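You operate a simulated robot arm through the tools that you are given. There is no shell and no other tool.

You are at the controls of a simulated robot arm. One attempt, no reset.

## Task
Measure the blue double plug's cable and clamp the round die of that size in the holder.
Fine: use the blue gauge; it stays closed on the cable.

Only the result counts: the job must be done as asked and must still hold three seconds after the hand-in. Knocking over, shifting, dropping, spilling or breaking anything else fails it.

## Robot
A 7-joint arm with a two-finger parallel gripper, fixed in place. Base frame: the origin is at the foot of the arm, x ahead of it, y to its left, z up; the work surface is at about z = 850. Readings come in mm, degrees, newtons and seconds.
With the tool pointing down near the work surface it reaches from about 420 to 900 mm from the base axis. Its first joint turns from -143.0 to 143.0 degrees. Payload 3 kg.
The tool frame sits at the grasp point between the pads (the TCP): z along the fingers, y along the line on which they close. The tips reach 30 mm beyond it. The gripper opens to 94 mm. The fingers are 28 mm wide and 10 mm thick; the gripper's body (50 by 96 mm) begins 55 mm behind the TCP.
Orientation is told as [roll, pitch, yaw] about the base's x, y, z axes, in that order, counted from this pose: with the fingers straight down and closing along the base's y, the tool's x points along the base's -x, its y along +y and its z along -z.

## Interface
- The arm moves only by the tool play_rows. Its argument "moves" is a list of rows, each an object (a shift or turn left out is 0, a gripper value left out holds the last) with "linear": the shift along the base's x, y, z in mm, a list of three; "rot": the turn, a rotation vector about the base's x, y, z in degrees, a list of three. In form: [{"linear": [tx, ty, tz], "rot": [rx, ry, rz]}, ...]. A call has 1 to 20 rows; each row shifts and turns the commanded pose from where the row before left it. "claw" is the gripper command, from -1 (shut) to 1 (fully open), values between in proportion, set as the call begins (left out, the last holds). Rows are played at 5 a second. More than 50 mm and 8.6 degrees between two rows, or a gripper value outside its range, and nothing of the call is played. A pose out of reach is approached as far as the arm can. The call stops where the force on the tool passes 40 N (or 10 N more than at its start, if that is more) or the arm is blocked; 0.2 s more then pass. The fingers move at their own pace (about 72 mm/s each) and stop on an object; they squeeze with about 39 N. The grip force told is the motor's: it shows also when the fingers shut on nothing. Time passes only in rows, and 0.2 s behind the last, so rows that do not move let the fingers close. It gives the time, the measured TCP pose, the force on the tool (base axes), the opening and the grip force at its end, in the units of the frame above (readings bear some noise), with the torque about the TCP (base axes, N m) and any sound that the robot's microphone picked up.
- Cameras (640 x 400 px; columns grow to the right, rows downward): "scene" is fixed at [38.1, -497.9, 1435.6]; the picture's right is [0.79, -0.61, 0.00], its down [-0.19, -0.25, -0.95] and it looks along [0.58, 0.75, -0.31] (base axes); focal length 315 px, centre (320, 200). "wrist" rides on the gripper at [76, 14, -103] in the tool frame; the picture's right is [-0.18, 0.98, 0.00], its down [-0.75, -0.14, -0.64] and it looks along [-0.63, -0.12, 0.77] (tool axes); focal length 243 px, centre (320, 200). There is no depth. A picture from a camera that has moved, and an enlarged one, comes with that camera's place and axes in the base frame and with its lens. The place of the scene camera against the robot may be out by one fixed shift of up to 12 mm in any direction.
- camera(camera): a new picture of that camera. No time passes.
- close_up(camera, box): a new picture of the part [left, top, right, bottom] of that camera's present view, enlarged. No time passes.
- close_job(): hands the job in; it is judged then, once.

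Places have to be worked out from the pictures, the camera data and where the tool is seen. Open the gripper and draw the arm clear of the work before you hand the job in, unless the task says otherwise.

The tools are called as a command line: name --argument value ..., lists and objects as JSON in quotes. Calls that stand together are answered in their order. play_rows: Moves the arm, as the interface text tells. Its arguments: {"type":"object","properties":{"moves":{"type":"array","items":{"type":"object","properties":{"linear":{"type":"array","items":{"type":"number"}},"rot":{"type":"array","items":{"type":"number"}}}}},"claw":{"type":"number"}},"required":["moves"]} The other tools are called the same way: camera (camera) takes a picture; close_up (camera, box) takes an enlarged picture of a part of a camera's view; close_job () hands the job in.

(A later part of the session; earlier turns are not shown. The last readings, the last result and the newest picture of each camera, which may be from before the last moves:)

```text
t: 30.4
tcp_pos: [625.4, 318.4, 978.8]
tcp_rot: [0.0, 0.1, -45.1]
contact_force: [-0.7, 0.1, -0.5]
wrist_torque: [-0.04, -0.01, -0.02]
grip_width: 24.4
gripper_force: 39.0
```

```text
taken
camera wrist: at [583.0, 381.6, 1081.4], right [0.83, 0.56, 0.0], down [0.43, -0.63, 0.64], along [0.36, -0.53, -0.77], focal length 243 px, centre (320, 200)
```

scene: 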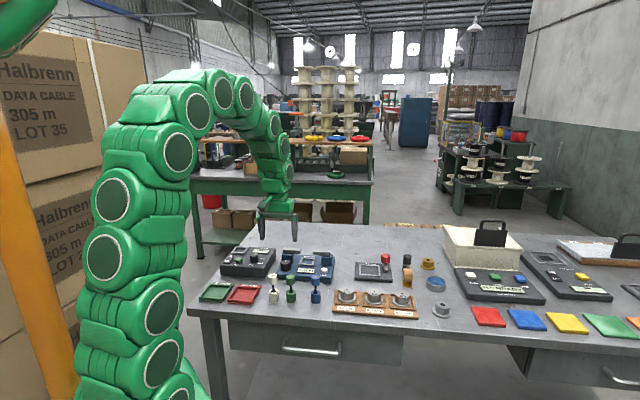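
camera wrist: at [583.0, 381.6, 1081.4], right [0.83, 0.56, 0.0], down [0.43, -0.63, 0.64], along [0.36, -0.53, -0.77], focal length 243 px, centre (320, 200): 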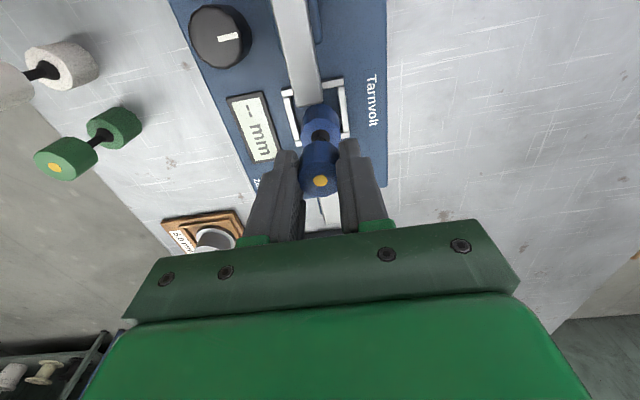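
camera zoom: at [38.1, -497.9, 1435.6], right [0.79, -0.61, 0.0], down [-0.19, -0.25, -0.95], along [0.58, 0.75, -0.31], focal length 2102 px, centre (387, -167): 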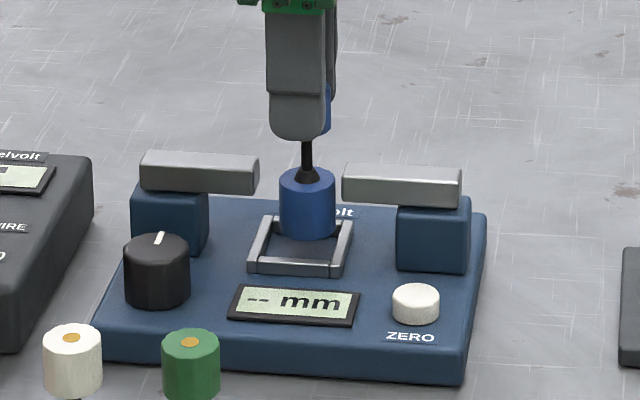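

The arm has now settled, and in the scene view the plug looks about 3–4 mm right of the seat's middle. I zoom the wrist view to confirm.

close_up --camera "wrist" --box '[240, 40, 400, 200]'

close_up --camera "scene" --box '[285, 235, 335, 275]'

```text
2.50 times, centred on (320, 120) of wrist
camera zoom: at [583.0, 381.6, 1081.4], right [0.83, 0.56, 0.0], down [0.43, -0.63, 0.64], along [0.36, -0.53, -0.77], focal length 606 px, centre (320, 400)
```

zoom: 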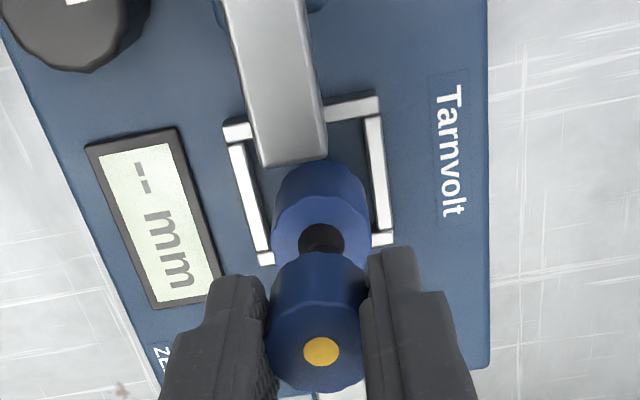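

```text
10.00 times, centred on (310, 255) of scene
camera zoom: at [38.1, -497.9, 1435.6], right [0.79, -0.61, 0.0], down [-0.19, -0.25, -0.95], along [0.58, 0.75, -0.31], focal length 3153 px, centre (420, -350)
```

zoom: 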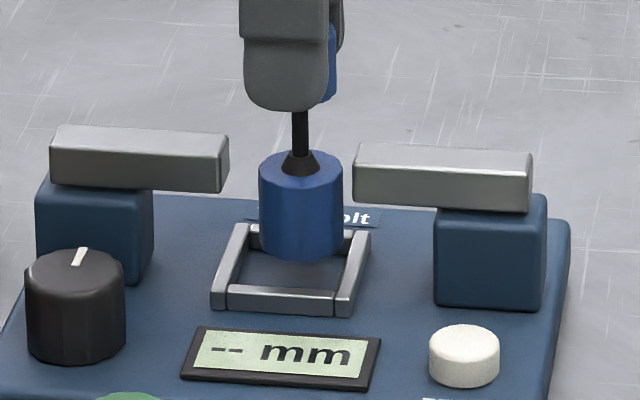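

Both views agree that the seat centre is about 2.5 mm to the left and slightly toward the front. I correct by (−3, +0.5) and lower gently until it touches.

play_rows --moves '[{"linear": [-3, 0.5, 0]}, {}, {}]'

play_rows --moves '[{"linear": [0, 0, -4]}, {"linear": [0, 0, -4]}, {"linear": [0, 0, -2]}, {}]'

close_up --camera "scene" --box '[285, 235, 335, 275]'

```text
t: 31.2
tcp_pos: [622.0, 318.5, 979.4]
tcp_rot: [0.0, 0.0, -45.1]
contact_force: [0.3, 0.4, -1.6]
wrist_torque: [0.03, 0.01, -0.01]
grip_width: 24.6
gripper_force: 38.9
```

```text
t: 32.2
tcp_pos: [621.9, 317.7, 967.4]
tcp_rot: [-0.1, 0.0, -45.0]
contact_force: [-0.4, 0.2, -1.3]
wrist_torque: [0.01, 0.01, -0.01]
grip_width: 24.4
gripper_force: 39.4
```

```text
10.00 times, centred on (310, 255) of scene
camera zoom: at [38.1, -497.9, 1435.6], right [0.79, -0.61, 0.0], down [-0.19, -0.25, -0.95], along [0.58, 0.75, -0.31], focal length 3153 px, centre (420, -350)
```

zoom: 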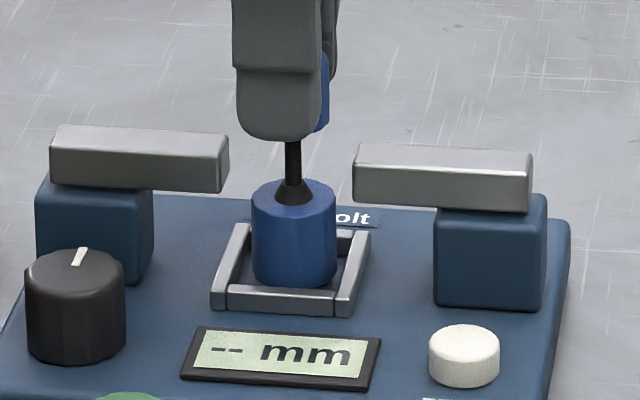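

The plug is centred between the jaws and in the seat. I continue down in small steps until contact.

play_rows --moves '[{"linear": [0, 0, -2]}, {}, {"linear": [0, 0, -1.5]}, {}]'

play_rows --moves '[{"linear": [0, 0, -1.5]}, {}]'

play_rows --moves '[{"linear": [0, 0, -1.0]}, {}]'

close_up --camera "scene" --box '[285, 235, 335, 275]'

```text
t: 33.2
tcp_pos: [621.6, 317.7, 964.6]
tcp_rot: [0.0, -0.1, -45.0]
contact_force: [0.1, -0.3, -1.8]
wrist_torque: [0.03, 0.0, 0.01]
grip_width: 24.7
gripper_force: 38.8
```

```text
t: 33.8
tcp_pos: [622.0, 317.8, 964.2]
tcp_rot: [0.0, 0.0, -45.0]
contact_force: [-1.1, -0.5, 0.2]
wrist_torque: [-0.03, 0.03, -0.02]
grip_width: 24.8
gripper_force: 39.2
```

```text
t: 34.4
tcp_pos: [621.4, 318.2, 963.6]
tcp_rot: [0.1, 0.0, -45.0]
contact_force: [-3.0, -2.0, 17.6]
wrist_torque: [-0.13, 0.3, -0.02]
grip_width: 24.2
gripper_force: 38.7
```

```text
10.00 times, centred on (310, 255) of scene
camera zoom: at [38.1, -497.9, 1435.6], right [0.79, -0.61, 0.0], down [-0.19, -0.25, -0.95], along [0.58, 0.75, -0.31], focal length 3153 px, centre (420, -350)
```

zoom: 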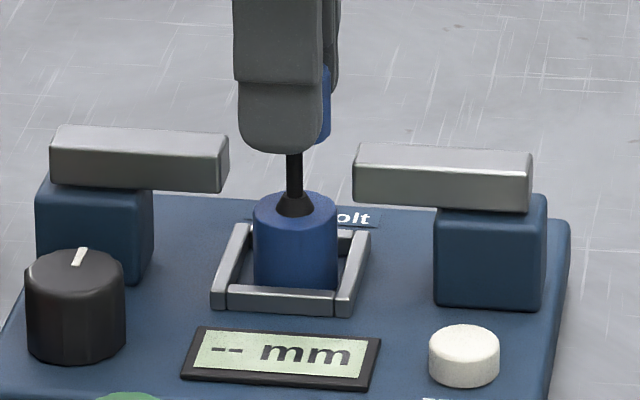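

The plug is down on the seat floor, inside the rim, with 17 N of contact. I ease off, open and rise straight up.

play_rows --moves '[{"linear": [0, 0, 0.8]}, {}]'

play_rows --moves '[{}, {}, {"linear": [0, 0, 10]}, {"linear": [0, 0, 30]}, {"linear": [0, 0, 40]}, {}]' --claw 0.28

close_up --camera "scene" --box '[270, 235, 340, 285]'

camera --camera "wrist"

```text
t: 35.0
tcp_pos: [620.9, 318.2, 963.1]
tcp_rot: [0.1, 0.0, -44.9]
contact_force: [2.8, 3.5, 12.7]
wrist_torque: [0.32, -0.18, 0.04]
grip_width: 24.6
gripper_force: 39.2
```

```text
t: 36.4
tcp_pos: [621.1, 317.0, 1044.8]
tcp_rot: [-0.1, 0.0, -45.0]
contact_force: [-0.2, 0.6, 0.1]
wrist_torque: [-0.02, 0.03, 0.0]
grip_width: 60.1
gripper_force: 0.1
```

```text
8.00 times, centred on (305, 260) of scene
camera zoom: at [38.1, -497.9, 1435.6], right [0.79, -0.61, 0.0], down [-0.19, -0.25, -0.95], along [0.58, 0.75, -0.31], focal length 2523 px, centre (440, -280)
```

zoom: 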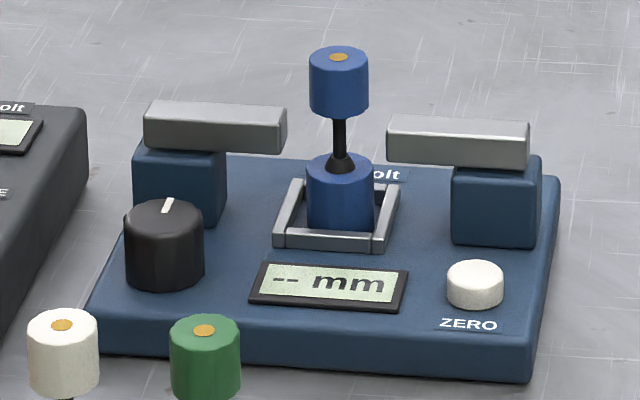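

```text
taken
camera wrist: at [578.8, 380.0, 1147.2], right [0.83, 0.56, 0.0], down [0.43, -0.63, 0.64], along [0.36, -0.53, -0.77], focal length 243 px, centre (320, 200)
```

wrist: 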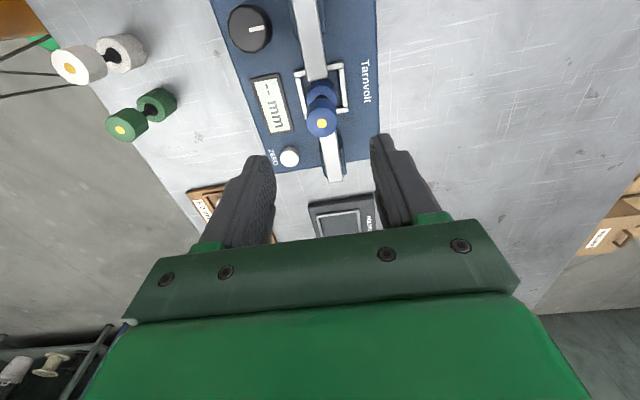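

The blue plug stands upright in the seat between the open jaws. I go back above the knob at yaw 45° to close the jaws on the cable.

play_rows --moves '[{"linear": [-6.9, 0.9, 0], "rot": [0, 0, 7.5]}, {"linear": [-6.9, 0.9, 0], "rot": [0, 0, 7.5]}, {"linear": [-6.9, 0.9, 0], "rot": [0, 0, 7.5]}, {"linear": [-6.9, 0.9, 0], "rot": [0, 0, 7.5]}, {"linear": [-6.9, 0.9, 0], "rot": [0, 0, 7.5]}, {"linear": [-6.9, 0.9, 0], "rot": [0, 0, 7.5]}, {"linear": [-6.9, 0.9, 0], "rot": [0, 0, 7.5]}, {"linear": [-6.9, 0.9, 0], "rot": [0, 0, 7.5]}, {"linear": [-6.9, 0.9, 0], "rot": [0, 0, 7.5]}, {"linear": [-6.9, 0.9, 0], "rot": [0, 0, 7.5]}, {"linear": [-6.9, 0.9, 0], "rot": [0, 0, 7.5]}, {"linear": [-6.9, 0.9, 0], "rot": [0, 0, 7.5]}, {}, {}, {}]'

camera --camera "wrist"

```text
t: 39.6
tcp_pos: [537.9, 329.0, 1043.6]
tcp_rot: [0.0, -0.1, 45.0]
contact_force: [-0.2, -0.2, 0.4]
wrist_torque: [0.05, -0.02, 0.0]
grip_width: 60.0
gripper_force: 0.0
```

```text
taken
camera wrist: at [476.8, 284.1, 1146.5], right [-0.56, 0.83, 0.0], down [0.63, 0.43, 0.64], along [0.53, 0.36, -0.77], focal length 243 px, centre (320, 200)
```

wrist: 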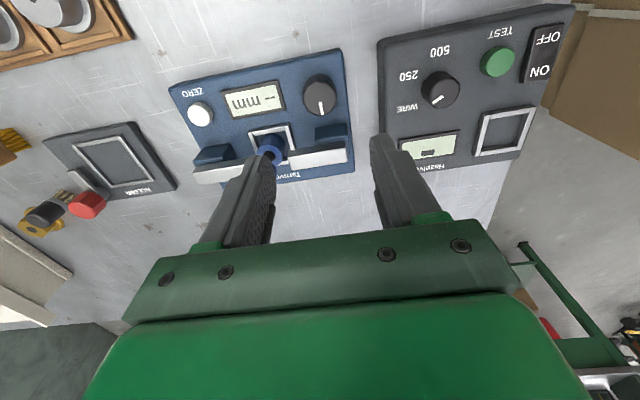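

I'm centred above the knob. I descend around it, staying clear of the plug, and grip.

play_rows --moves '[{"linear": [0, 0, -45]}, {"linear": [0, 0, -45]}, {"linear": [0, 0, -25]}, {"linear": [0, 0, -20]}, {}, {}]'

play_rows --moves '[{}, {}, {}]' --claw -0.5

close_up --camera "scene" --box '[240, 230, 340, 300]'

```text
t: 41.0
tcp_pos: [540.0, 327.5, 908.3]
tcp_rot: [0.0, -0.1, 45.1]
contact_force: [-0.2, 0.7, 0.1]
wrist_torque: [-0.01, -0.02, -0.01]
grip_width: 60.2
gripper_force: 0.0
```

```text
t: 41.8
tcp_pos: [539.4, 327.2, 907.0]
tcp_rot: [0.0, 0.0, 45.0]
contact_force: [-8.4, 8.8, -1.4]
wrist_torque: [0.28, 0.33, -0.02]
grip_width: 33.4
gripper_force: 44.7
```

```text
5.71 times, centred on (290, 265) of scene
camera zoom: at [38.1, -497.9, 1435.6], right [0.79, -0.61, 0.0], down [-0.19, -0.25, -0.95], along [0.58, 0.75, -0.31], focal length 1802 px, centre (491, -171)
```

zoom: 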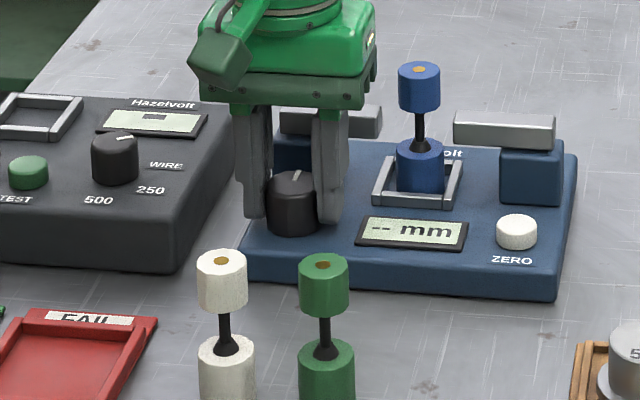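

The knob is gripped with little side force. I turn it clockwise in stages to close the jaws.

play_rows --moves '[{"linear": [-0.5, 0.5, 0]}, {"rot": [0, 0, -7]}, {"rot": [0, 0, -7]}, {"rot": [0, 0, -7]}, {"rot": [0, 0, -7]}, {"rot": [0, 0, -7]}, {}]'

close_up --camera "scene" --box '[240, 230, 340, 300]'

```text
t: 43.4
tcp_pos: [537.1, 328.3, 908.2]
tcp_rot: [0.0, 0.0, 9.9]
contact_force: [12.1, -10.2, -7.2]
wrist_torque: [-0.35, -0.25, -0.01]
grip_width: 33.3
gripper_force: 44.8
```

```text
5.71 times, centred on (290, 265) of scene
camera zoom: at [38.1, -497.9, 1435.6], right [0.79, -0.61, 0.0], down [-0.19, -0.25, -0.95], along [0.58, 0.75, -0.31], focal length 1802 px, centre (491, -171)
```

zoom: 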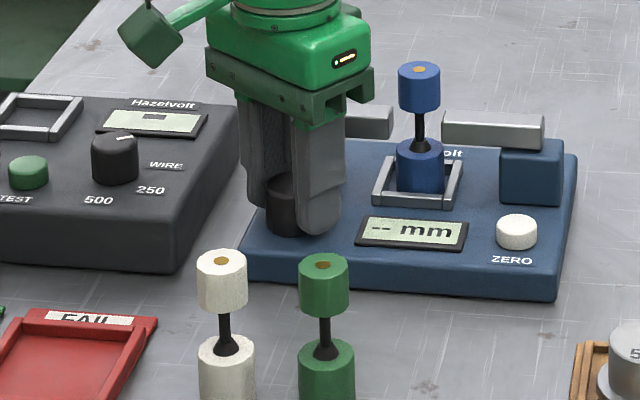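

The jaws are closing on the plug's cable level and the forces are low. I continue.

play_rows --moves '[{"linear": [0.6, -0.6, 0]}, {"rot": [0, 0, -7]}, {"rot": [0, 0, -7]}, {"rot": [0, 0, -7]}, {"rot": [0, 0, -7]}, {}]'

play_rows --moves '[{"rot": [0, 0, -6]}, {"rot": [0, 0, -6]}, {}]'

close_up --camera "scene" --box '[270, 235, 340, 285]'

```text
t: 44.8
tcp_pos: [538.3, 328.7, 908.1]
tcp_rot: [0.0, -0.1, -18.1]
contact_force: [6.6, 2.6, -13.1]
wrist_torque: [0.09, -0.21, 0.03]
grip_width: 33.3
gripper_force: 44.5
```

```text
t: 45.6
tcp_pos: [539.2, 327.2, 908.5]
tcp_rot: [0.0, 0.1, -30.2]
contact_force: [-10.6, 18.5, -16.3]
wrist_torque: [0.87, 0.77, 0.0]
grip_width: 33.3
gripper_force: 44.7
```

```text
8.00 times, centred on (305, 260) of scene
camera zoom: at [38.1, -497.9, 1435.6], right [0.79, -0.61, 0.0], down [-0.19, -0.25, -0.95], along [0.58, 0.75, -0.31], focal length 2523 px, centre (440, -280)
```

zoom: 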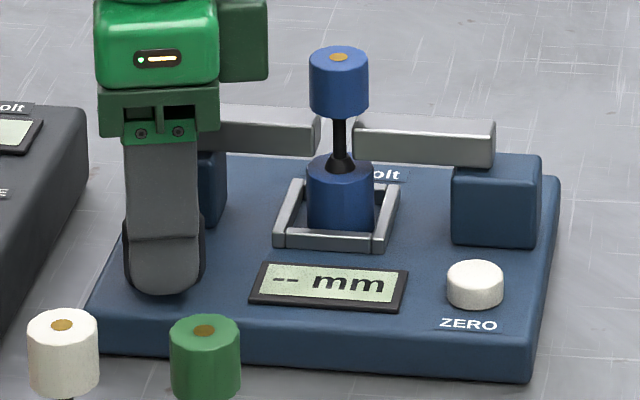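

The jaws are a few mm from the cable on both sides. I continue in small steps.

play_rows --moves '[{"linear": [-0.4, 0.8, -0.3]}, {"rot": [0, 0, -4]}, {"rot": [0, 0, -4]}, {}]'

close_up --camera "scene" --box '[270, 235, 340, 285]'

```text
t: 46.6
tcp_pos: [538.3, 328.7, 907.5]
tcp_rot: [0.0, -0.2, -38.0]
contact_force: [-3.5, -3.3, -7.4]
wrist_torque: [-0.88, -0.74, 0.02]
grip_width: 33.2
gripper_force: 45.1
```

```text
8.00 times, centred on (305, 260) of scene
camera zoom: at [38.1, -497.9, 1435.6], right [0.79, -0.61, 0.0], down [-0.19, -0.25, -0.95], along [0.58, 0.75, -0.31], focal length 2523 px, centre (440, -280)
```

zoom: 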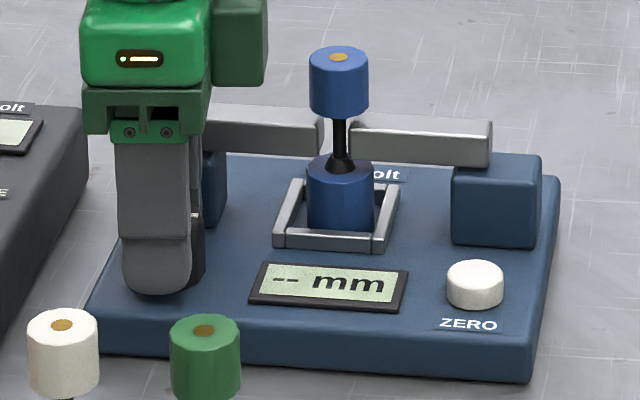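

The gap is nearly closed on the cable. I turn a few more degrees, checking the display.

play_rows --moves '[{"rot": [0, 0, -4]}, {"rot": [0, 0, -3]}, {}]'

close_up --camera "scene" --box '[270, 235, 340, 285]'

```text
t: 47.4
tcp_pos: [538.7, 328.8, 909.0]
tcp_rot: [0.0, 0.0, -45.1]
contact_force: [0.2, -4.3, -8.7]
wrist_torque: [0.41, 0.42, 0.0]
grip_width: 33.0
gripper_force: 45.1
```

```text
8.00 times, centred on (305, 260) of scene
camera zoom: at [38.1, -497.9, 1435.6], right [0.79, -0.61, 0.0], down [-0.19, -0.25, -0.95], along [0.58, 0.75, -0.31], focal length 2523 px, centre (440, -280)
```

zoom: 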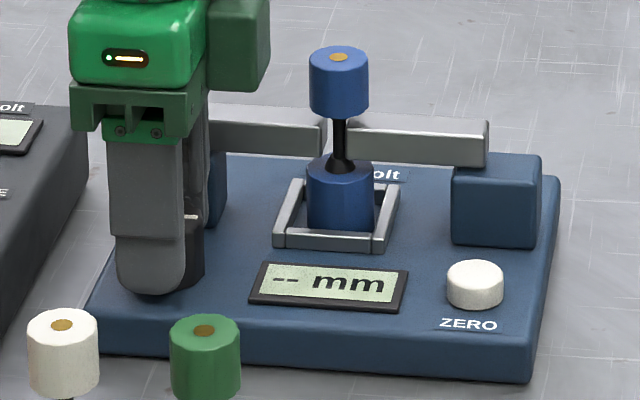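

The right jaw now meets the cable and the left is about 2–3 mm away. I turn further.

play_rows --moves '[{"rot": [0, 0, -3]}, {"rot": [0, 0, -3]}, {}]'

close_up --camera "scene" --box '[270, 235, 340, 285]'

```text
t: 48.2
tcp_pos: [538.9, 328.9, 908.9]
tcp_rot: [0.0, -0.1, -51.0]
contact_force: [-1.2, -10.8, 5.6]
wrist_torque: [-0.6, -0.01, 0.02]
grip_width: 32.9
gripper_force: 45.2
```

```text
8.00 times, centred on (305, 260) of scene
camera zoom: at [38.1, -497.9, 1435.6], right [0.79, -0.61, 0.0], down [-0.19, -0.25, -0.95], along [0.58, 0.75, -0.31], focal length 2523 px, centre (440, -280)
```

zoom: 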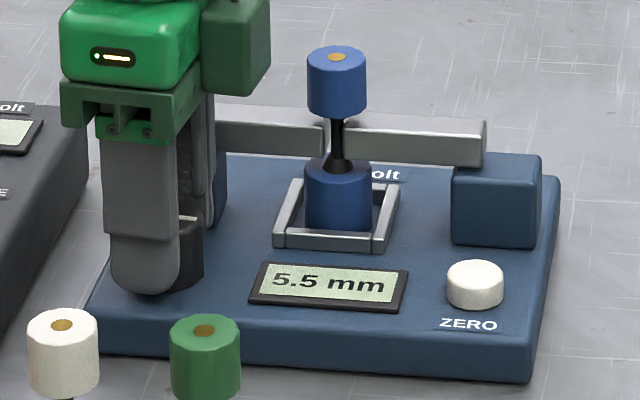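

The display shows 5.5 mm. I turn just a little more to confirm it is firmly closed and the reading is stable.

play_rows --moves '[{"rot": [0, 0, -3]}, {}, {}]'

close_up --camera "scene" --box '[270, 235, 340, 285]'

```text
t: 49.0
tcp_pos: [537.2, 329.0, 907.1]
tcp_rot: [0.1, 0.0, -54.0]
contact_force: [1.6, -20.6, 12.8]
wrist_torque: [-0.84, -0.25, 0.02]
grip_width: 33.3
gripper_force: 45.2
```

```text
8.00 times, centred on (305, 260) of scene
camera zoom: at [38.1, -497.9, 1435.6], right [0.79, -0.61, 0.0], down [-0.19, -0.25, -0.95], along [0.58, 0.75, -0.31], focal length 2523 px, centre (440, -280)
```

zoom: 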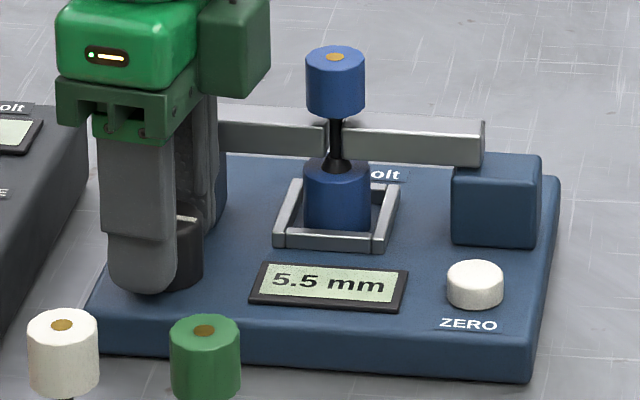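

The reading stays at 5.5 mm but there's little resisting torque yet, so I snug it a touch further.

play_rows --moves '[{"linear": [0, -0.8, 0]}, {"rot": [0, 0, -3]}, {}, {}]'

close_up --camera "scene" --box '[270, 235, 340, 285]'

```text
t: 50.0
tcp_pos: [537.3, 328.2, 907.9]
tcp_rot: [0.0, 0.1, -57.0]
contact_force: [3.5, -6.5, 8.8]
wrist_torque: [0.3, 0.18, 0.12]
grip_width: 33.4
gripper_force: 44.6
```

```text
8.00 times, centred on (305, 260) of scene
camera zoom: at [38.1, -497.9, 1435.6], right [0.79, -0.61, 0.0], down [-0.19, -0.25, -0.95], along [0.58, 0.75, -0.31], focal length 2523 px, centre (440, -280)
```

zoom: 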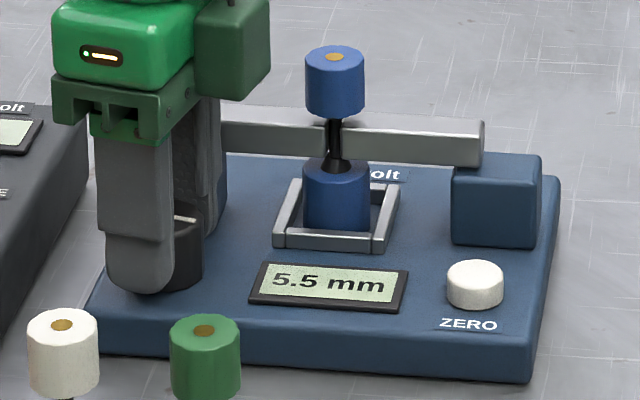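

Torque is now building with the reading fixed at 5.5 mm, so the gauge is closed on the cable. I release the knob and rise.

play_rows --moves '[{}, {}, {"linear": [0, 0, 10]}, {"linear": [0, 0, 30]}, {"linear": [0, 0, 45]}, {"linear": [0, 0, 45]}, {}]' --claw 0.28

close_up --camera "scene" --box '[270, 235, 340, 285]'

close_up --camera "scene" --box '[330, 245, 430, 320]'

```text
t: 51.6
tcp_pos: [538.7, 328.5, 1037.0]
tcp_rot: [0.0, 0.0, -57.0]
contact_force: [-0.1, -0.1, -0.5]
wrist_torque: [-0.02, -0.04, 0.03]
grip_width: 60.3
gripper_force: 0.1
```

```text
8.00 times, centred on (305, 260) of scene
camera zoom: at [38.1, -497.9, 1435.6], right [0.79, -0.61, 0.0], down [-0.19, -0.25, -0.95], along [0.58, 0.75, -0.31], focal length 2523 px, centre (440, -280)
```

zoom: 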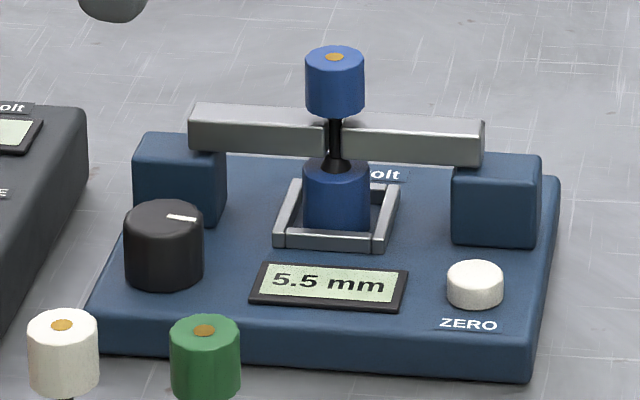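

```text
5.33 times, centred on (380, 282) of scene
camera zoom: at [38.1, -497.9, 1435.6], right [0.79, -0.61, 0.0], down [-0.19, -0.25, -0.95], along [0.58, 0.75, -0.31], focal length 1682 px, centre (0, -240)
```

zoom: 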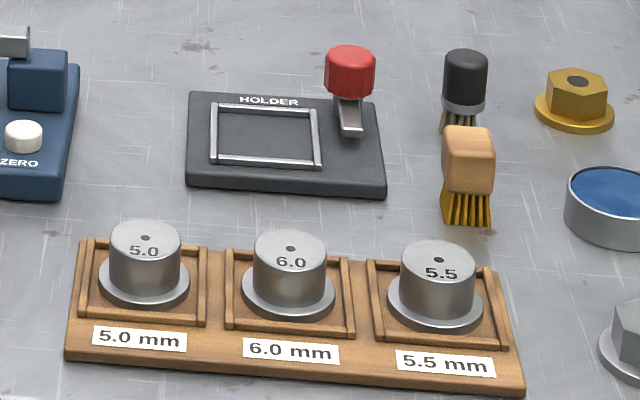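

The gauge stays closed at 5.5 mm after release, so the round 5.5 die in the right-hand pocket is the one needed. I move at a safe height to view it, with the fingers set to close front-to-back.

play_rows --moves '[{"linear": [18, -35, 0], "rot": [0, 0, 2]}, {"linear": [18, -35, 0], "rot": [0, 0, 2]}, {"linear": [18, -36, 0], "rot": [0, 0, 2]}, {"linear": [18, -36, 0], "rot": [0, 0, 2]}, {"linear": [18, -36, 0], "rot": [0, 0, 2]}, {"linear": [18, -36, 0], "rot": [0, 0, 2]}, {"linear": [18, -36, 0]}, {"linear": [18, -36, 0]}, {"linear": [19, -33, 0]}, {}, {}]' --claw 1

camera --camera "wrist"

close_up --camera "wrist" --box '[220, 40, 400, 220]'

camera --camera "scene"

```text
t: 54.0
tcp_pos: [700.2, 8.5, 1039.5]
tcp_rot: [0.0, 0.0, -45.0]
contact_force: [0.3, 0.3, 0.6]
wrist_torque: [0.0, -0.06, 0.01]
grip_width: 94.2
gripper_force: 0.0
```

```text
taken
camera wrist: at [659.1, 72.5, 1141.2], right [0.83, 0.56, 0.0], down [0.43, -0.63, 0.64], along [0.36, -0.53, -0.77], focal length 243 px, centre (320, 200)
```

wrist: 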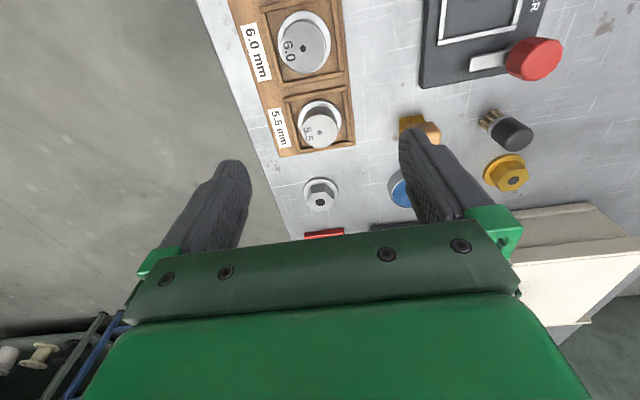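

```text
2.22 times, centred on (310, 130) of wrist
camera zoom: at [659.1, 72.5, 1141.2], right [0.83, 0.56, 0.0], down [0.43, -0.63, 0.64], along [0.36, -0.53, -0.77], focal length 539 px, centre (342, 356)
```

zoom: 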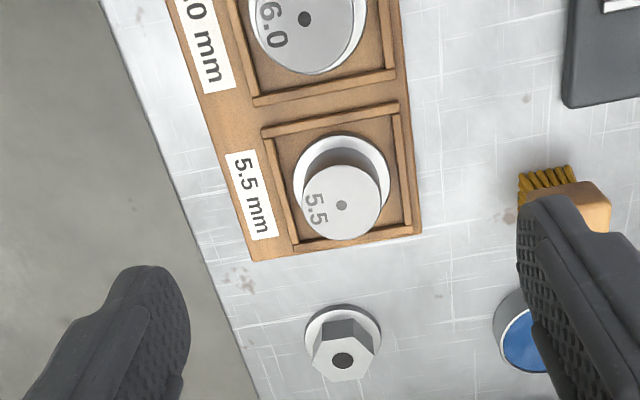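

```text
taken
```

scene: 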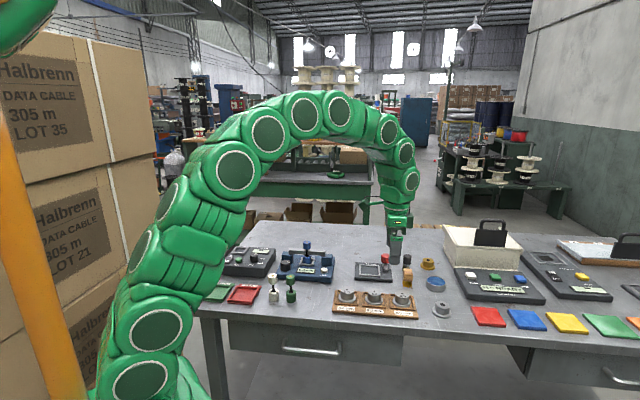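

The 5.5 die's top is at about (723, −21, 892), with a 39 mm body on a 52 mm flange. I move over it and descend part-way to verify.

play_rows --moves '[{"linear": [10, -15, -30]}, {"linear": [9.7, -14.6, -30]}, {"linear": [0, 0, -30]}, {}, {}]'

camera --camera "wrist"

close_up --camera "wrist" --box '[240, 60, 400, 220]'

close_up --camera "scene" --box '[340, 240, 440, 320]'

```text
t: 55.2
tcp_pos: [720.4, -21.0, 947.8]
tcp_rot: [-0.1, -0.1, -45.1]
contact_force: [0.0, 0.3, 0.7]
wrist_torque: [0.03, 0.01, 0.02]
grip_width: 94.1
gripper_force: 0.1
```

```text
taken
camera wrist: at [679.1, 43.2, 1050.8], right [0.83, 0.56, 0.0], down [0.43, -0.63, 0.64], along [0.36, -0.53, -0.77], focal length 243 px, centre (320, 200)
```

wrist: 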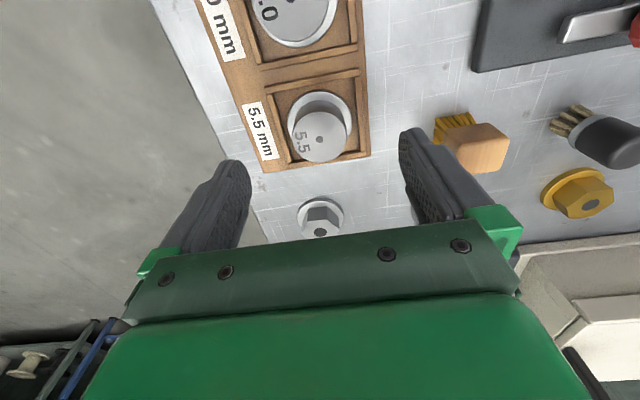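

```text
2.50 times, centred on (320, 140) of wrist
camera zoom: at [679.1, 43.2, 1050.8], right [0.83, 0.56, 0.0], down [0.43, -0.63, 0.64], along [0.36, -0.53, -0.77], focal length 606 px, centre (320, 350)
```

zoom: 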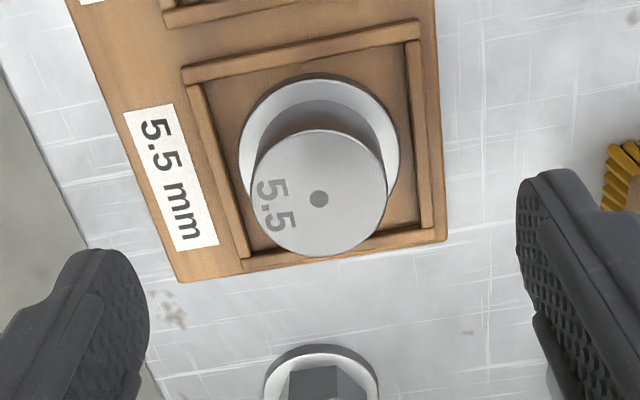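

```text
5.00 times, centred on (390, 280) of scene
camera zoom: at [38.1, -497.9, 1435.6], right [0.79, -0.61, 0.0], down [-0.19, -0.25, -0.95], along [0.58, 0.75, -0.31], focal length 1577 px, centre (-30, -200)
```

zoom: 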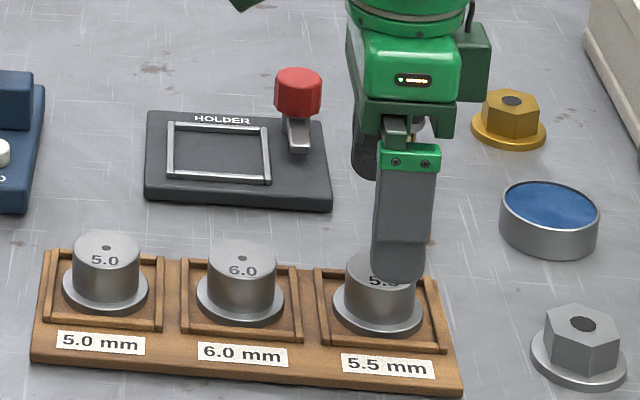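

The die is right under the grasp point and the brushes are well outside the fingers. I narrow the opening, descend to about z = 900 and close on the die's body.

play_rows --moves '[{}, {"linear": [0, 0, -20]}, {"linear": [0, 0, -18]}, {"linear": [0, 0, -9]}, {}, {}]' --claw 0.45

close_up --camera "scene" --box '[360, 250, 440, 320]'

camera --camera "wrist"

```text
t: 56.6
tcp_pos: [720.3, -19.7, 901.6]
tcp_rot: [0.0, 0.0, -45.0]
contact_force: [0.0, 0.2, -0.6]
wrist_torque: [-0.01, -0.01, 0.01]
grip_width: 68.1
gripper_force: 0.1
```

```text
5.71 times, centred on (400, 285) of scene
camera zoom: at [38.1, -497.9, 1435.6], right [0.79, -0.61, 0.0], down [-0.19, -0.25, -0.95], along [0.58, 0.75, -0.31], focal length 1802 px, centre (-137, -286)
```

zoom: 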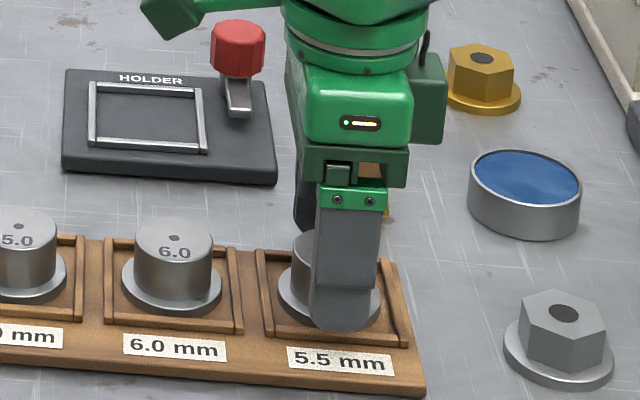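

```text
taken
camera wrist: at [678.9, 43.3, 1004.6], right [0.83, 0.56, 0.0], down [0.43, -0.63, 0.64], along [0.36, -0.53, -0.77], focal length 243 px, centre (320, 200)
```

wrist: 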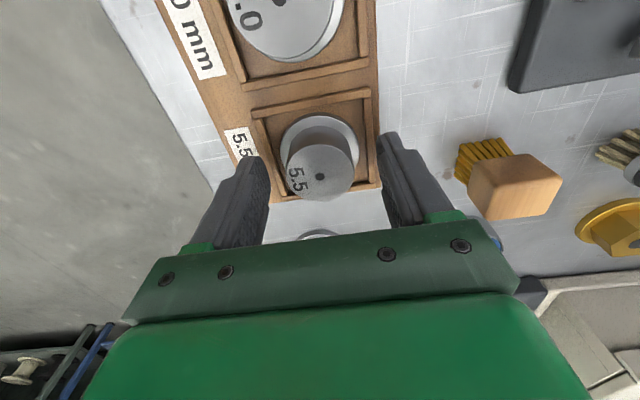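

Everything is aligned and free of contact. I close on the die.

play_rows --moves '[{}, {}, {}]' --claw -0.5

play_rows --moves '[{"linear": [0, 0, 10]}, {"linear": [0, 0, 30]}, {"linear": [0, 0, 35]}, {"linear": [0, 0, 35]}, {}, {}]'

close_up --camera "scene" --box '[340, 220, 440, 320]'

camera --camera "wrist"

```text
t: 57.4
tcp_pos: [720.5, -20.5, 900.7]
tcp_rot: [0.0, 0.0, -45.0]
contact_force: [-1.2, -0.8, 0.4]
wrist_torque: [-0.01, 0.02, 0.0]
grip_width: 38.9
gripper_force: 39.0
```

```text
t: 58.8
tcp_pos: [719.7, -20.9, 1012.5]
tcp_rot: [0.0, 0.0, -45.0]
contact_force: [-1.1, -0.6, -2.7]
wrist_torque: [-0.01, 0.01, 0.02]
grip_width: 39.0
gripper_force: 39.7
```

```text
4.00 times, centred on (390, 270) of scene
camera zoom: at [38.1, -497.9, 1435.6], right [0.79, -0.61, 0.0], down [-0.19, -0.25, -0.95], along [0.58, 0.75, -0.31], focal length 1261 px, centre (40, -80)
```

zoom: 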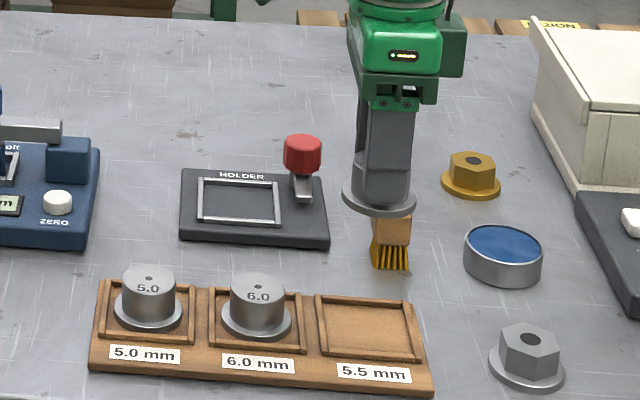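

```text
taken
camera wrist: at [677.8, 42.1, 1114.9], right [0.83, 0.56, 0.0], down [0.43, -0.63, 0.64], along [0.36, -0.53, -0.77], focal length 243 px, centre (320, 200)
```

wrist: 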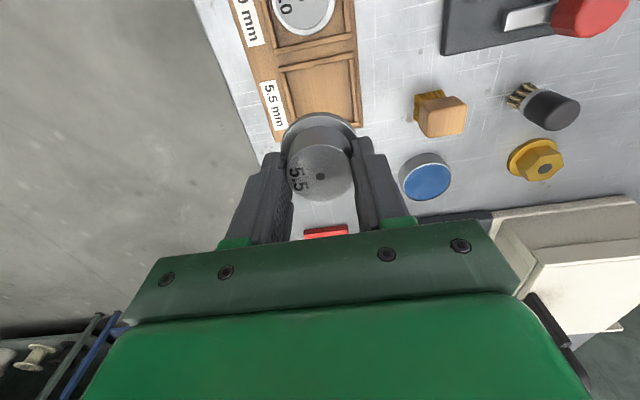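

The 5.5 die is lifted cleanly from its pocket. I carry it above the holder's frame, estimated near (765, 151), and look.

play_rows --moves '[{"linear": [8.9, 34.3, 0]}, {"linear": [8.9, 34.3, 0]}, {"linear": [8.9, 34.3, 0]}, {"linear": [8.9, 34.3, 0]}, {"linear": [8.9, 34.3, 0]}, {}, {}, {}]'

camera --camera "wrist"

close_up --camera "wrist" --box '[220, 20, 400, 200]'

close_up --camera "scene" --box '[330, 215, 430, 295]'

```text
t: 60.6
tcp_pos: [765.9, 152.0, 1011.0]
tcp_rot: [-0.1, 0.0, -45.0]
contact_force: [0.6, -0.3, -2.5]
wrist_torque: [0.01, 0.01, 0.03]
grip_width: 39.1
gripper_force: 38.7
```

```text
taken
camera wrist: at [724.1, 215.2, 1114.3], right [0.83, 0.56, 0.0], down [0.43, -0.63, 0.64], along [0.36, -0.53, -0.77], focal length 243 px, centre (320, 200)
```

wrist: 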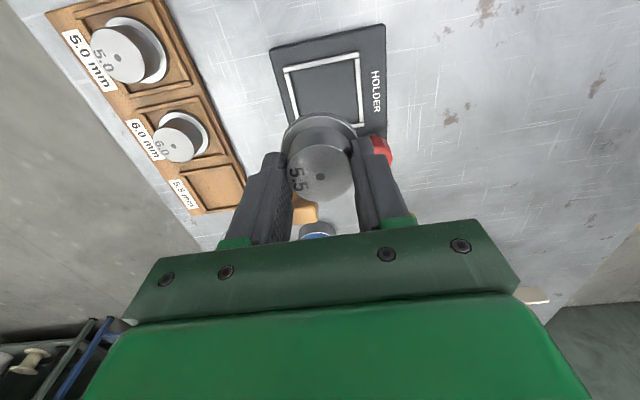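

```text
2.22 times, centred on (310, 110) of wrist
camera zoom: at [724.1, 215.2, 1114.3], right [0.83, 0.56, 0.0], down [0.43, -0.63, 0.64], along [0.36, -0.53, -0.77], focal length 539 px, centre (342, 400)
```

zoom: 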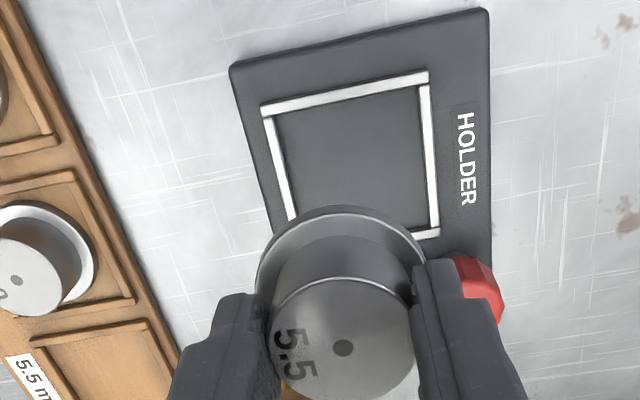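

```text
5.00 times, centred on (380, 255) of scene
camera zoom: at [38.1, -497.9, 1435.6], right [0.79, -0.61, 0.0], down [-0.19, -0.25, -0.95], along [0.58, 0.75, -0.31], focal length 1577 px, centre (20, -75)
```

zoom: 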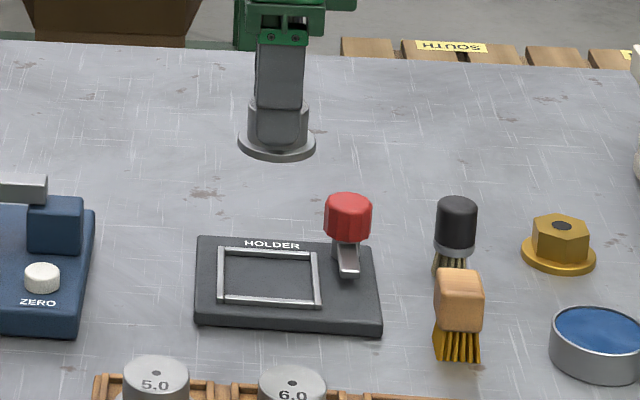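

The holder's frame lies a few mm toward the back of where the die hangs. I shift about 6 mm back along the bench, lower part-way and re-check from both cameras.

play_rows --moves '[{"linear": [4.2, 4.2, 0]}, {"linear": [0, 0, -25]}, {"linear": [0, 0, -25]}, {"linear": [0, 0, -15]}, {}, {}]'

close_up --camera "wrist" --box '[220, 20, 400, 200]'

close_up --camera "scene" --box '[340, 230, 420, 290]'

```text
t: 62.0
tcp_pos: [768.4, 155.5, 946.8]
tcp_rot: [0.0, -0.1, -45.1]
contact_force: [-0.8, -0.7, -3.9]
wrist_torque: [-0.04, -0.02, -0.01]
grip_width: 38.8
gripper_force: 39.1
```

```text
2.22 times, centred on (310, 110) of wrist
camera zoom: at [727.5, 218.7, 1049.9], right [0.83, 0.56, 0.0], down [0.43, -0.63, 0.64], along [0.36, -0.53, -0.77], focal length 539 px, centre (342, 400)
```

zoom: 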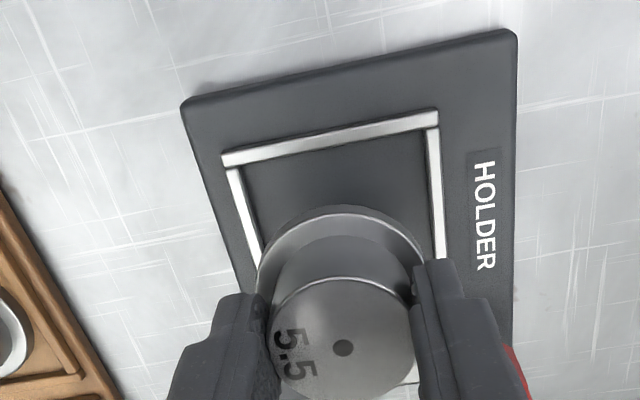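

```text
6.67 times, centred on (380, 260) of scene
camera zoom: at [38.1, -497.9, 1435.6], right [0.79, -0.61, 0.0], down [-0.19, -0.25, -0.95], along [0.58, 0.75, -0.31], focal length 2102 px, centre (-80, -200)
```

zoom: 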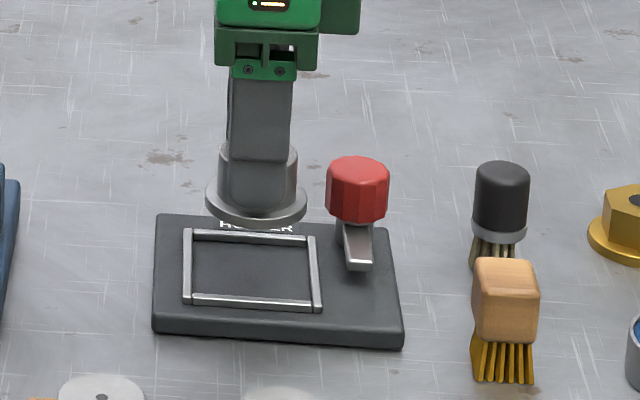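

Scene view shows left-right alignment within 1 mm; the wrist view says about 2 mm more toward the back. I apply that and lower to just above the rim.

play_rows --moves '[{"linear": [1.2, 1.6, 0]}, {"linear": [0, 0, -12]}, {"linear": [0, 0, -8]}, {}, {}]'

close_up --camera "wrist" --box '[220, 20, 400, 200]'

close_up --camera "scene" --box '[340, 235, 410, 285]'

```text
t: 63.2
tcp_pos: [770.7, 156.6, 926.5]
tcp_rot: [0.0, 0.0, -45.0]
contact_force: [-0.2, -0.3, -2.7]
wrist_torque: [0.02, -0.02, 0.0]
grip_width: 38.9
gripper_force: 39.3
```

```text
2.22 times, centred on (310, 110) of wrist
camera zoom: at [729.0, 220.3, 1029.4], right [0.83, 0.56, 0.0], down [0.43, -0.63, 0.64], along [0.36, -0.53, -0.77], focal length 539 px, centre (342, 400)
```

zoom: 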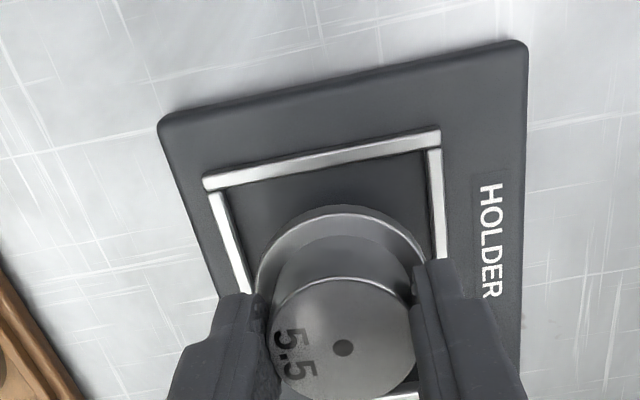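

```text
8.00 times, centred on (375, 260) of scene
camera zoom: at [38.1, -497.9, 1435.6], right [0.79, -0.61, 0.0], down [-0.19, -0.25, -0.95], along [0.58, 0.75, -0.31], focal length 2523 px, centre (-120, -280)
```

zoom: 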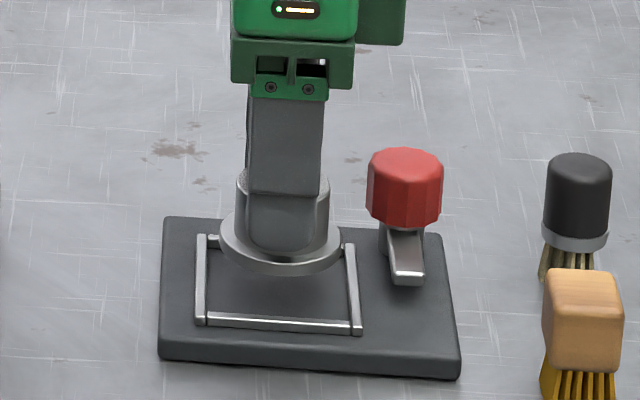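

Both views agree the die is centred on the frame to within about 1 mm. I lower it gently into the frame.

play_rows --moves '[{"linear": [0, 0, -6]}, {"linear": [0, 0, -4]}, {"linear": [0, 0, -3]}, {}, {}]'

close_up --camera "scene" --box '[340, 235, 410, 285]'

```text
t: 64.4
tcp_pos: [771.3, 157.5, 912.5]
tcp_rot: [0.0, 0.0, -45.1]
contact_force: [0.1, 0.0, -3.4]
wrist_torque: [0.02, 0.01, 0.01]
grip_width: 38.8
gripper_force: 39.0
```

```text
8.00 times, centred on (375, 260) of scene
camera zoom: at [38.1, -497.9, 1435.6], right [0.79, -0.61, 0.0], down [-0.19, -0.25, -0.95], along [0.58, 0.75, -0.31], focal length 2523 px, centre (-120, -280)
```

zoom: 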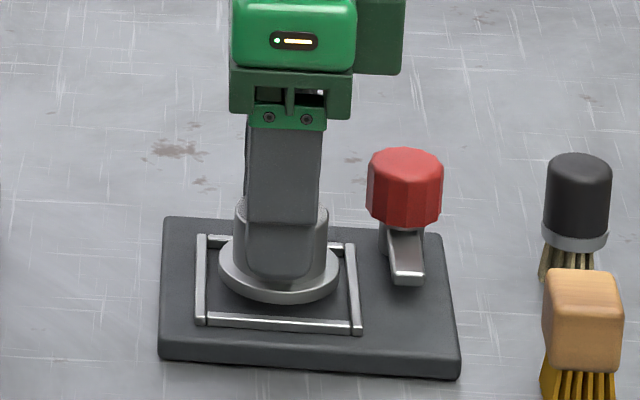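

Inside the frame's outline with no contact yet; I continue down in small steps until I feel the floor.

play_rows --moves '[{"linear": [0, 0, -1.5]}, {}, {"linear": [0, 0, -1.5]}, {}]'

play_rows --moves '[{"linear": [0, 0, -1]}, {}, {}]'

play_rows --moves '[{"linear": [0, 0, -1]}, {}, {}]'

close_up --camera "scene" --box '[340, 235, 410, 285]'

```text
t: 65.4
tcp_pos: [770.8, 156.9, 911.2]
tcp_rot: [-0.1, -0.1, -45.1]
contact_force: [-0.3, 0.3, -2.7]
wrist_torque: [0.0, 0.01, 0.03]
grip_width: 38.7
gripper_force: 39.1
```

```text
t: 66.2
tcp_pos: [770.5, 155.6, 909.0]
tcp_rot: [0.0, 0.0, -45.0]
contact_force: [0.3, 0.0, -4.2]
wrist_torque: [0.0, -0.01, -0.01]
grip_width: 38.5
gripper_force: 38.9
```

```text
t: 67.0
tcp_pos: [771.2, 155.9, 907.2]
tcp_rot: [-0.1, -0.1, -44.9]
contact_force: [-0.5, 0.1, -2.3]
wrist_torque: [-0.02, 0.02, 0.0]
grip_width: 38.8
gripper_force: 39.3
```

```text
8.00 times, centred on (375, 260) of scene
camera zoom: at [38.1, -497.9, 1435.6], right [0.79, -0.61, 0.0], down [-0.19, -0.25, -0.95], along [0.58, 0.75, -0.31], focal length 2523 px, centre (-120, -280)
```

zoom: 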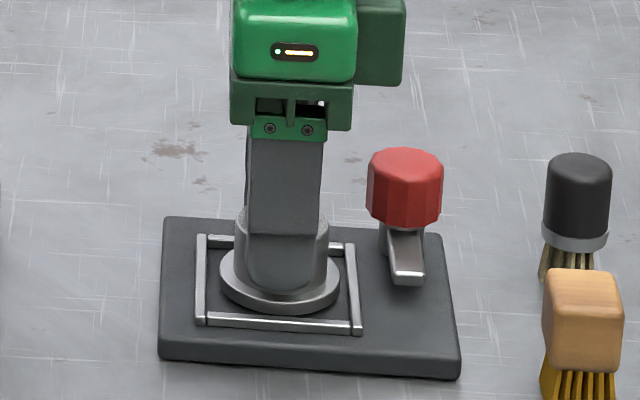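

Still no contact; the flange is nearly at the floor. I continue in 1 mm steps.

play_rows --moves '[{"linear": [0, 0, -1]}, {}, {}]'

play_rows --moves '[{"linear": [0, 0, -1]}, {}, {}]'

close_up --camera "scene" --box '[340, 235, 410, 285]'

```text
t: 67.8
tcp_pos: [770.7, 156.5, 907.0]
tcp_rot: [-0.1, 0.1, -44.9]
contact_force: [-0.5, 0.0, -3.4]
wrist_torque: [0.0, 0.0, -0.02]
grip_width: 38.7
gripper_force: 38.7
```

```text
t: 68.6
tcp_pos: [771.1, 156.3, 906.1]
tcp_rot: [0.0, -0.1, -45.0]
contact_force: [0.0, -0.2, 1.3]
wrist_torque: [-0.01, 0.03, -0.02]
grip_width: 38.8
gripper_force: 39.4
```

```text
8.00 times, centred on (375, 260) of scene
camera zoom: at [38.1, -497.9, 1435.6], right [0.79, -0.61, 0.0], down [-0.19, -0.25, -0.95], along [0.58, 0.75, -0.31], focal length 2523 px, centre (-120, -280)
```

zoom: 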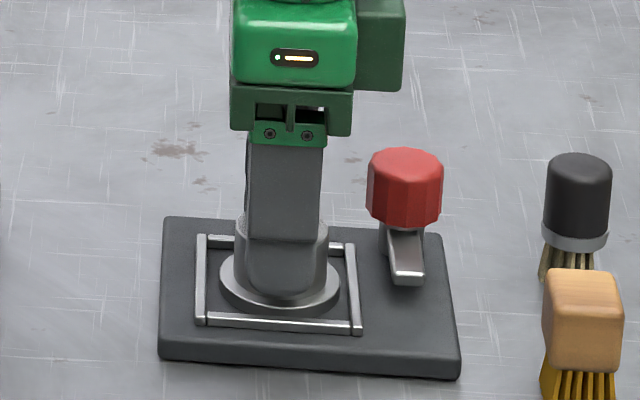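

Contact begins at TCP z ≈ 906 with the flange inside the rim, so it is seated. I open the gripper and rise.

play_rows --moves '[{}, {}, {"linear": [0, 0, 10]}, {"linear": [0, 0, 30]}, {"linear": [0, 0, 40]}, {"linear": [0, 0, 40]}, {}, {}]' --claw 0.3

close_up --camera "scene" --box '[340, 235, 410, 285]'

close_up --camera "wrist" --box '[220, 20, 420, 220]'

```text
t: 70.4
tcp_pos: [770.7, 156.8, 1026.3]
tcp_rot: [0.0, 0.0, -45.0]
contact_force: [-0.6, -0.6, 0.3]
wrist_torque: [-0.02, 0.01, 0.01]
grip_width: 61.0
gripper_force: 0.0
```

```text
8.00 times, centred on (375, 260) of scene
camera zoom: at [38.1, -497.9, 1435.6], right [0.79, -0.61, 0.0], down [-0.19, -0.25, -0.95], along [0.58, 0.75, -0.31], focal length 2523 px, centre (-120, -280)
```

zoom: 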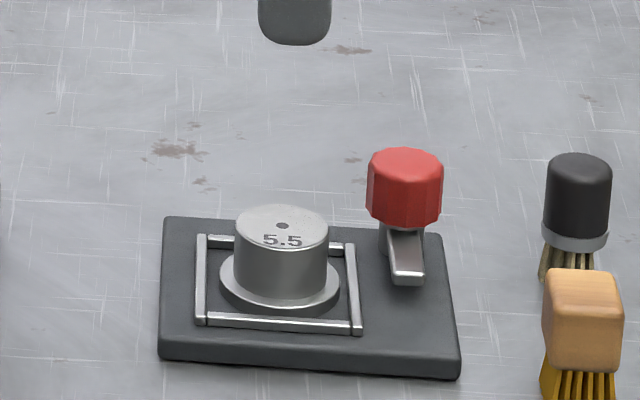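

```text
2.00 times, centred on (320, 120) of wrist
camera zoom: at [729.2, 220.2, 1129.0], right [0.83, 0.56, 0.0], down [0.43, -0.63, 0.64], along [0.36, -0.53, -0.77], focal length 485 px, centre (320, 360)
```

zoom: 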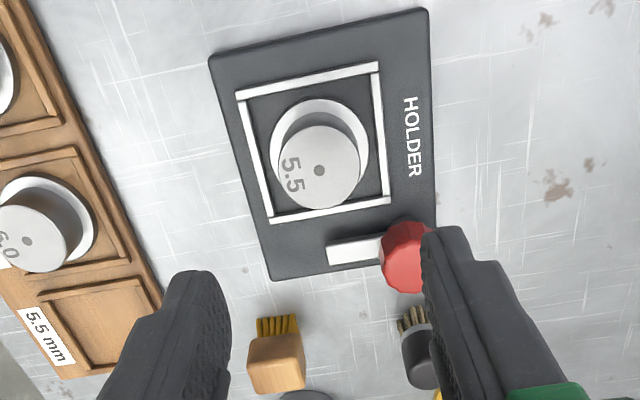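

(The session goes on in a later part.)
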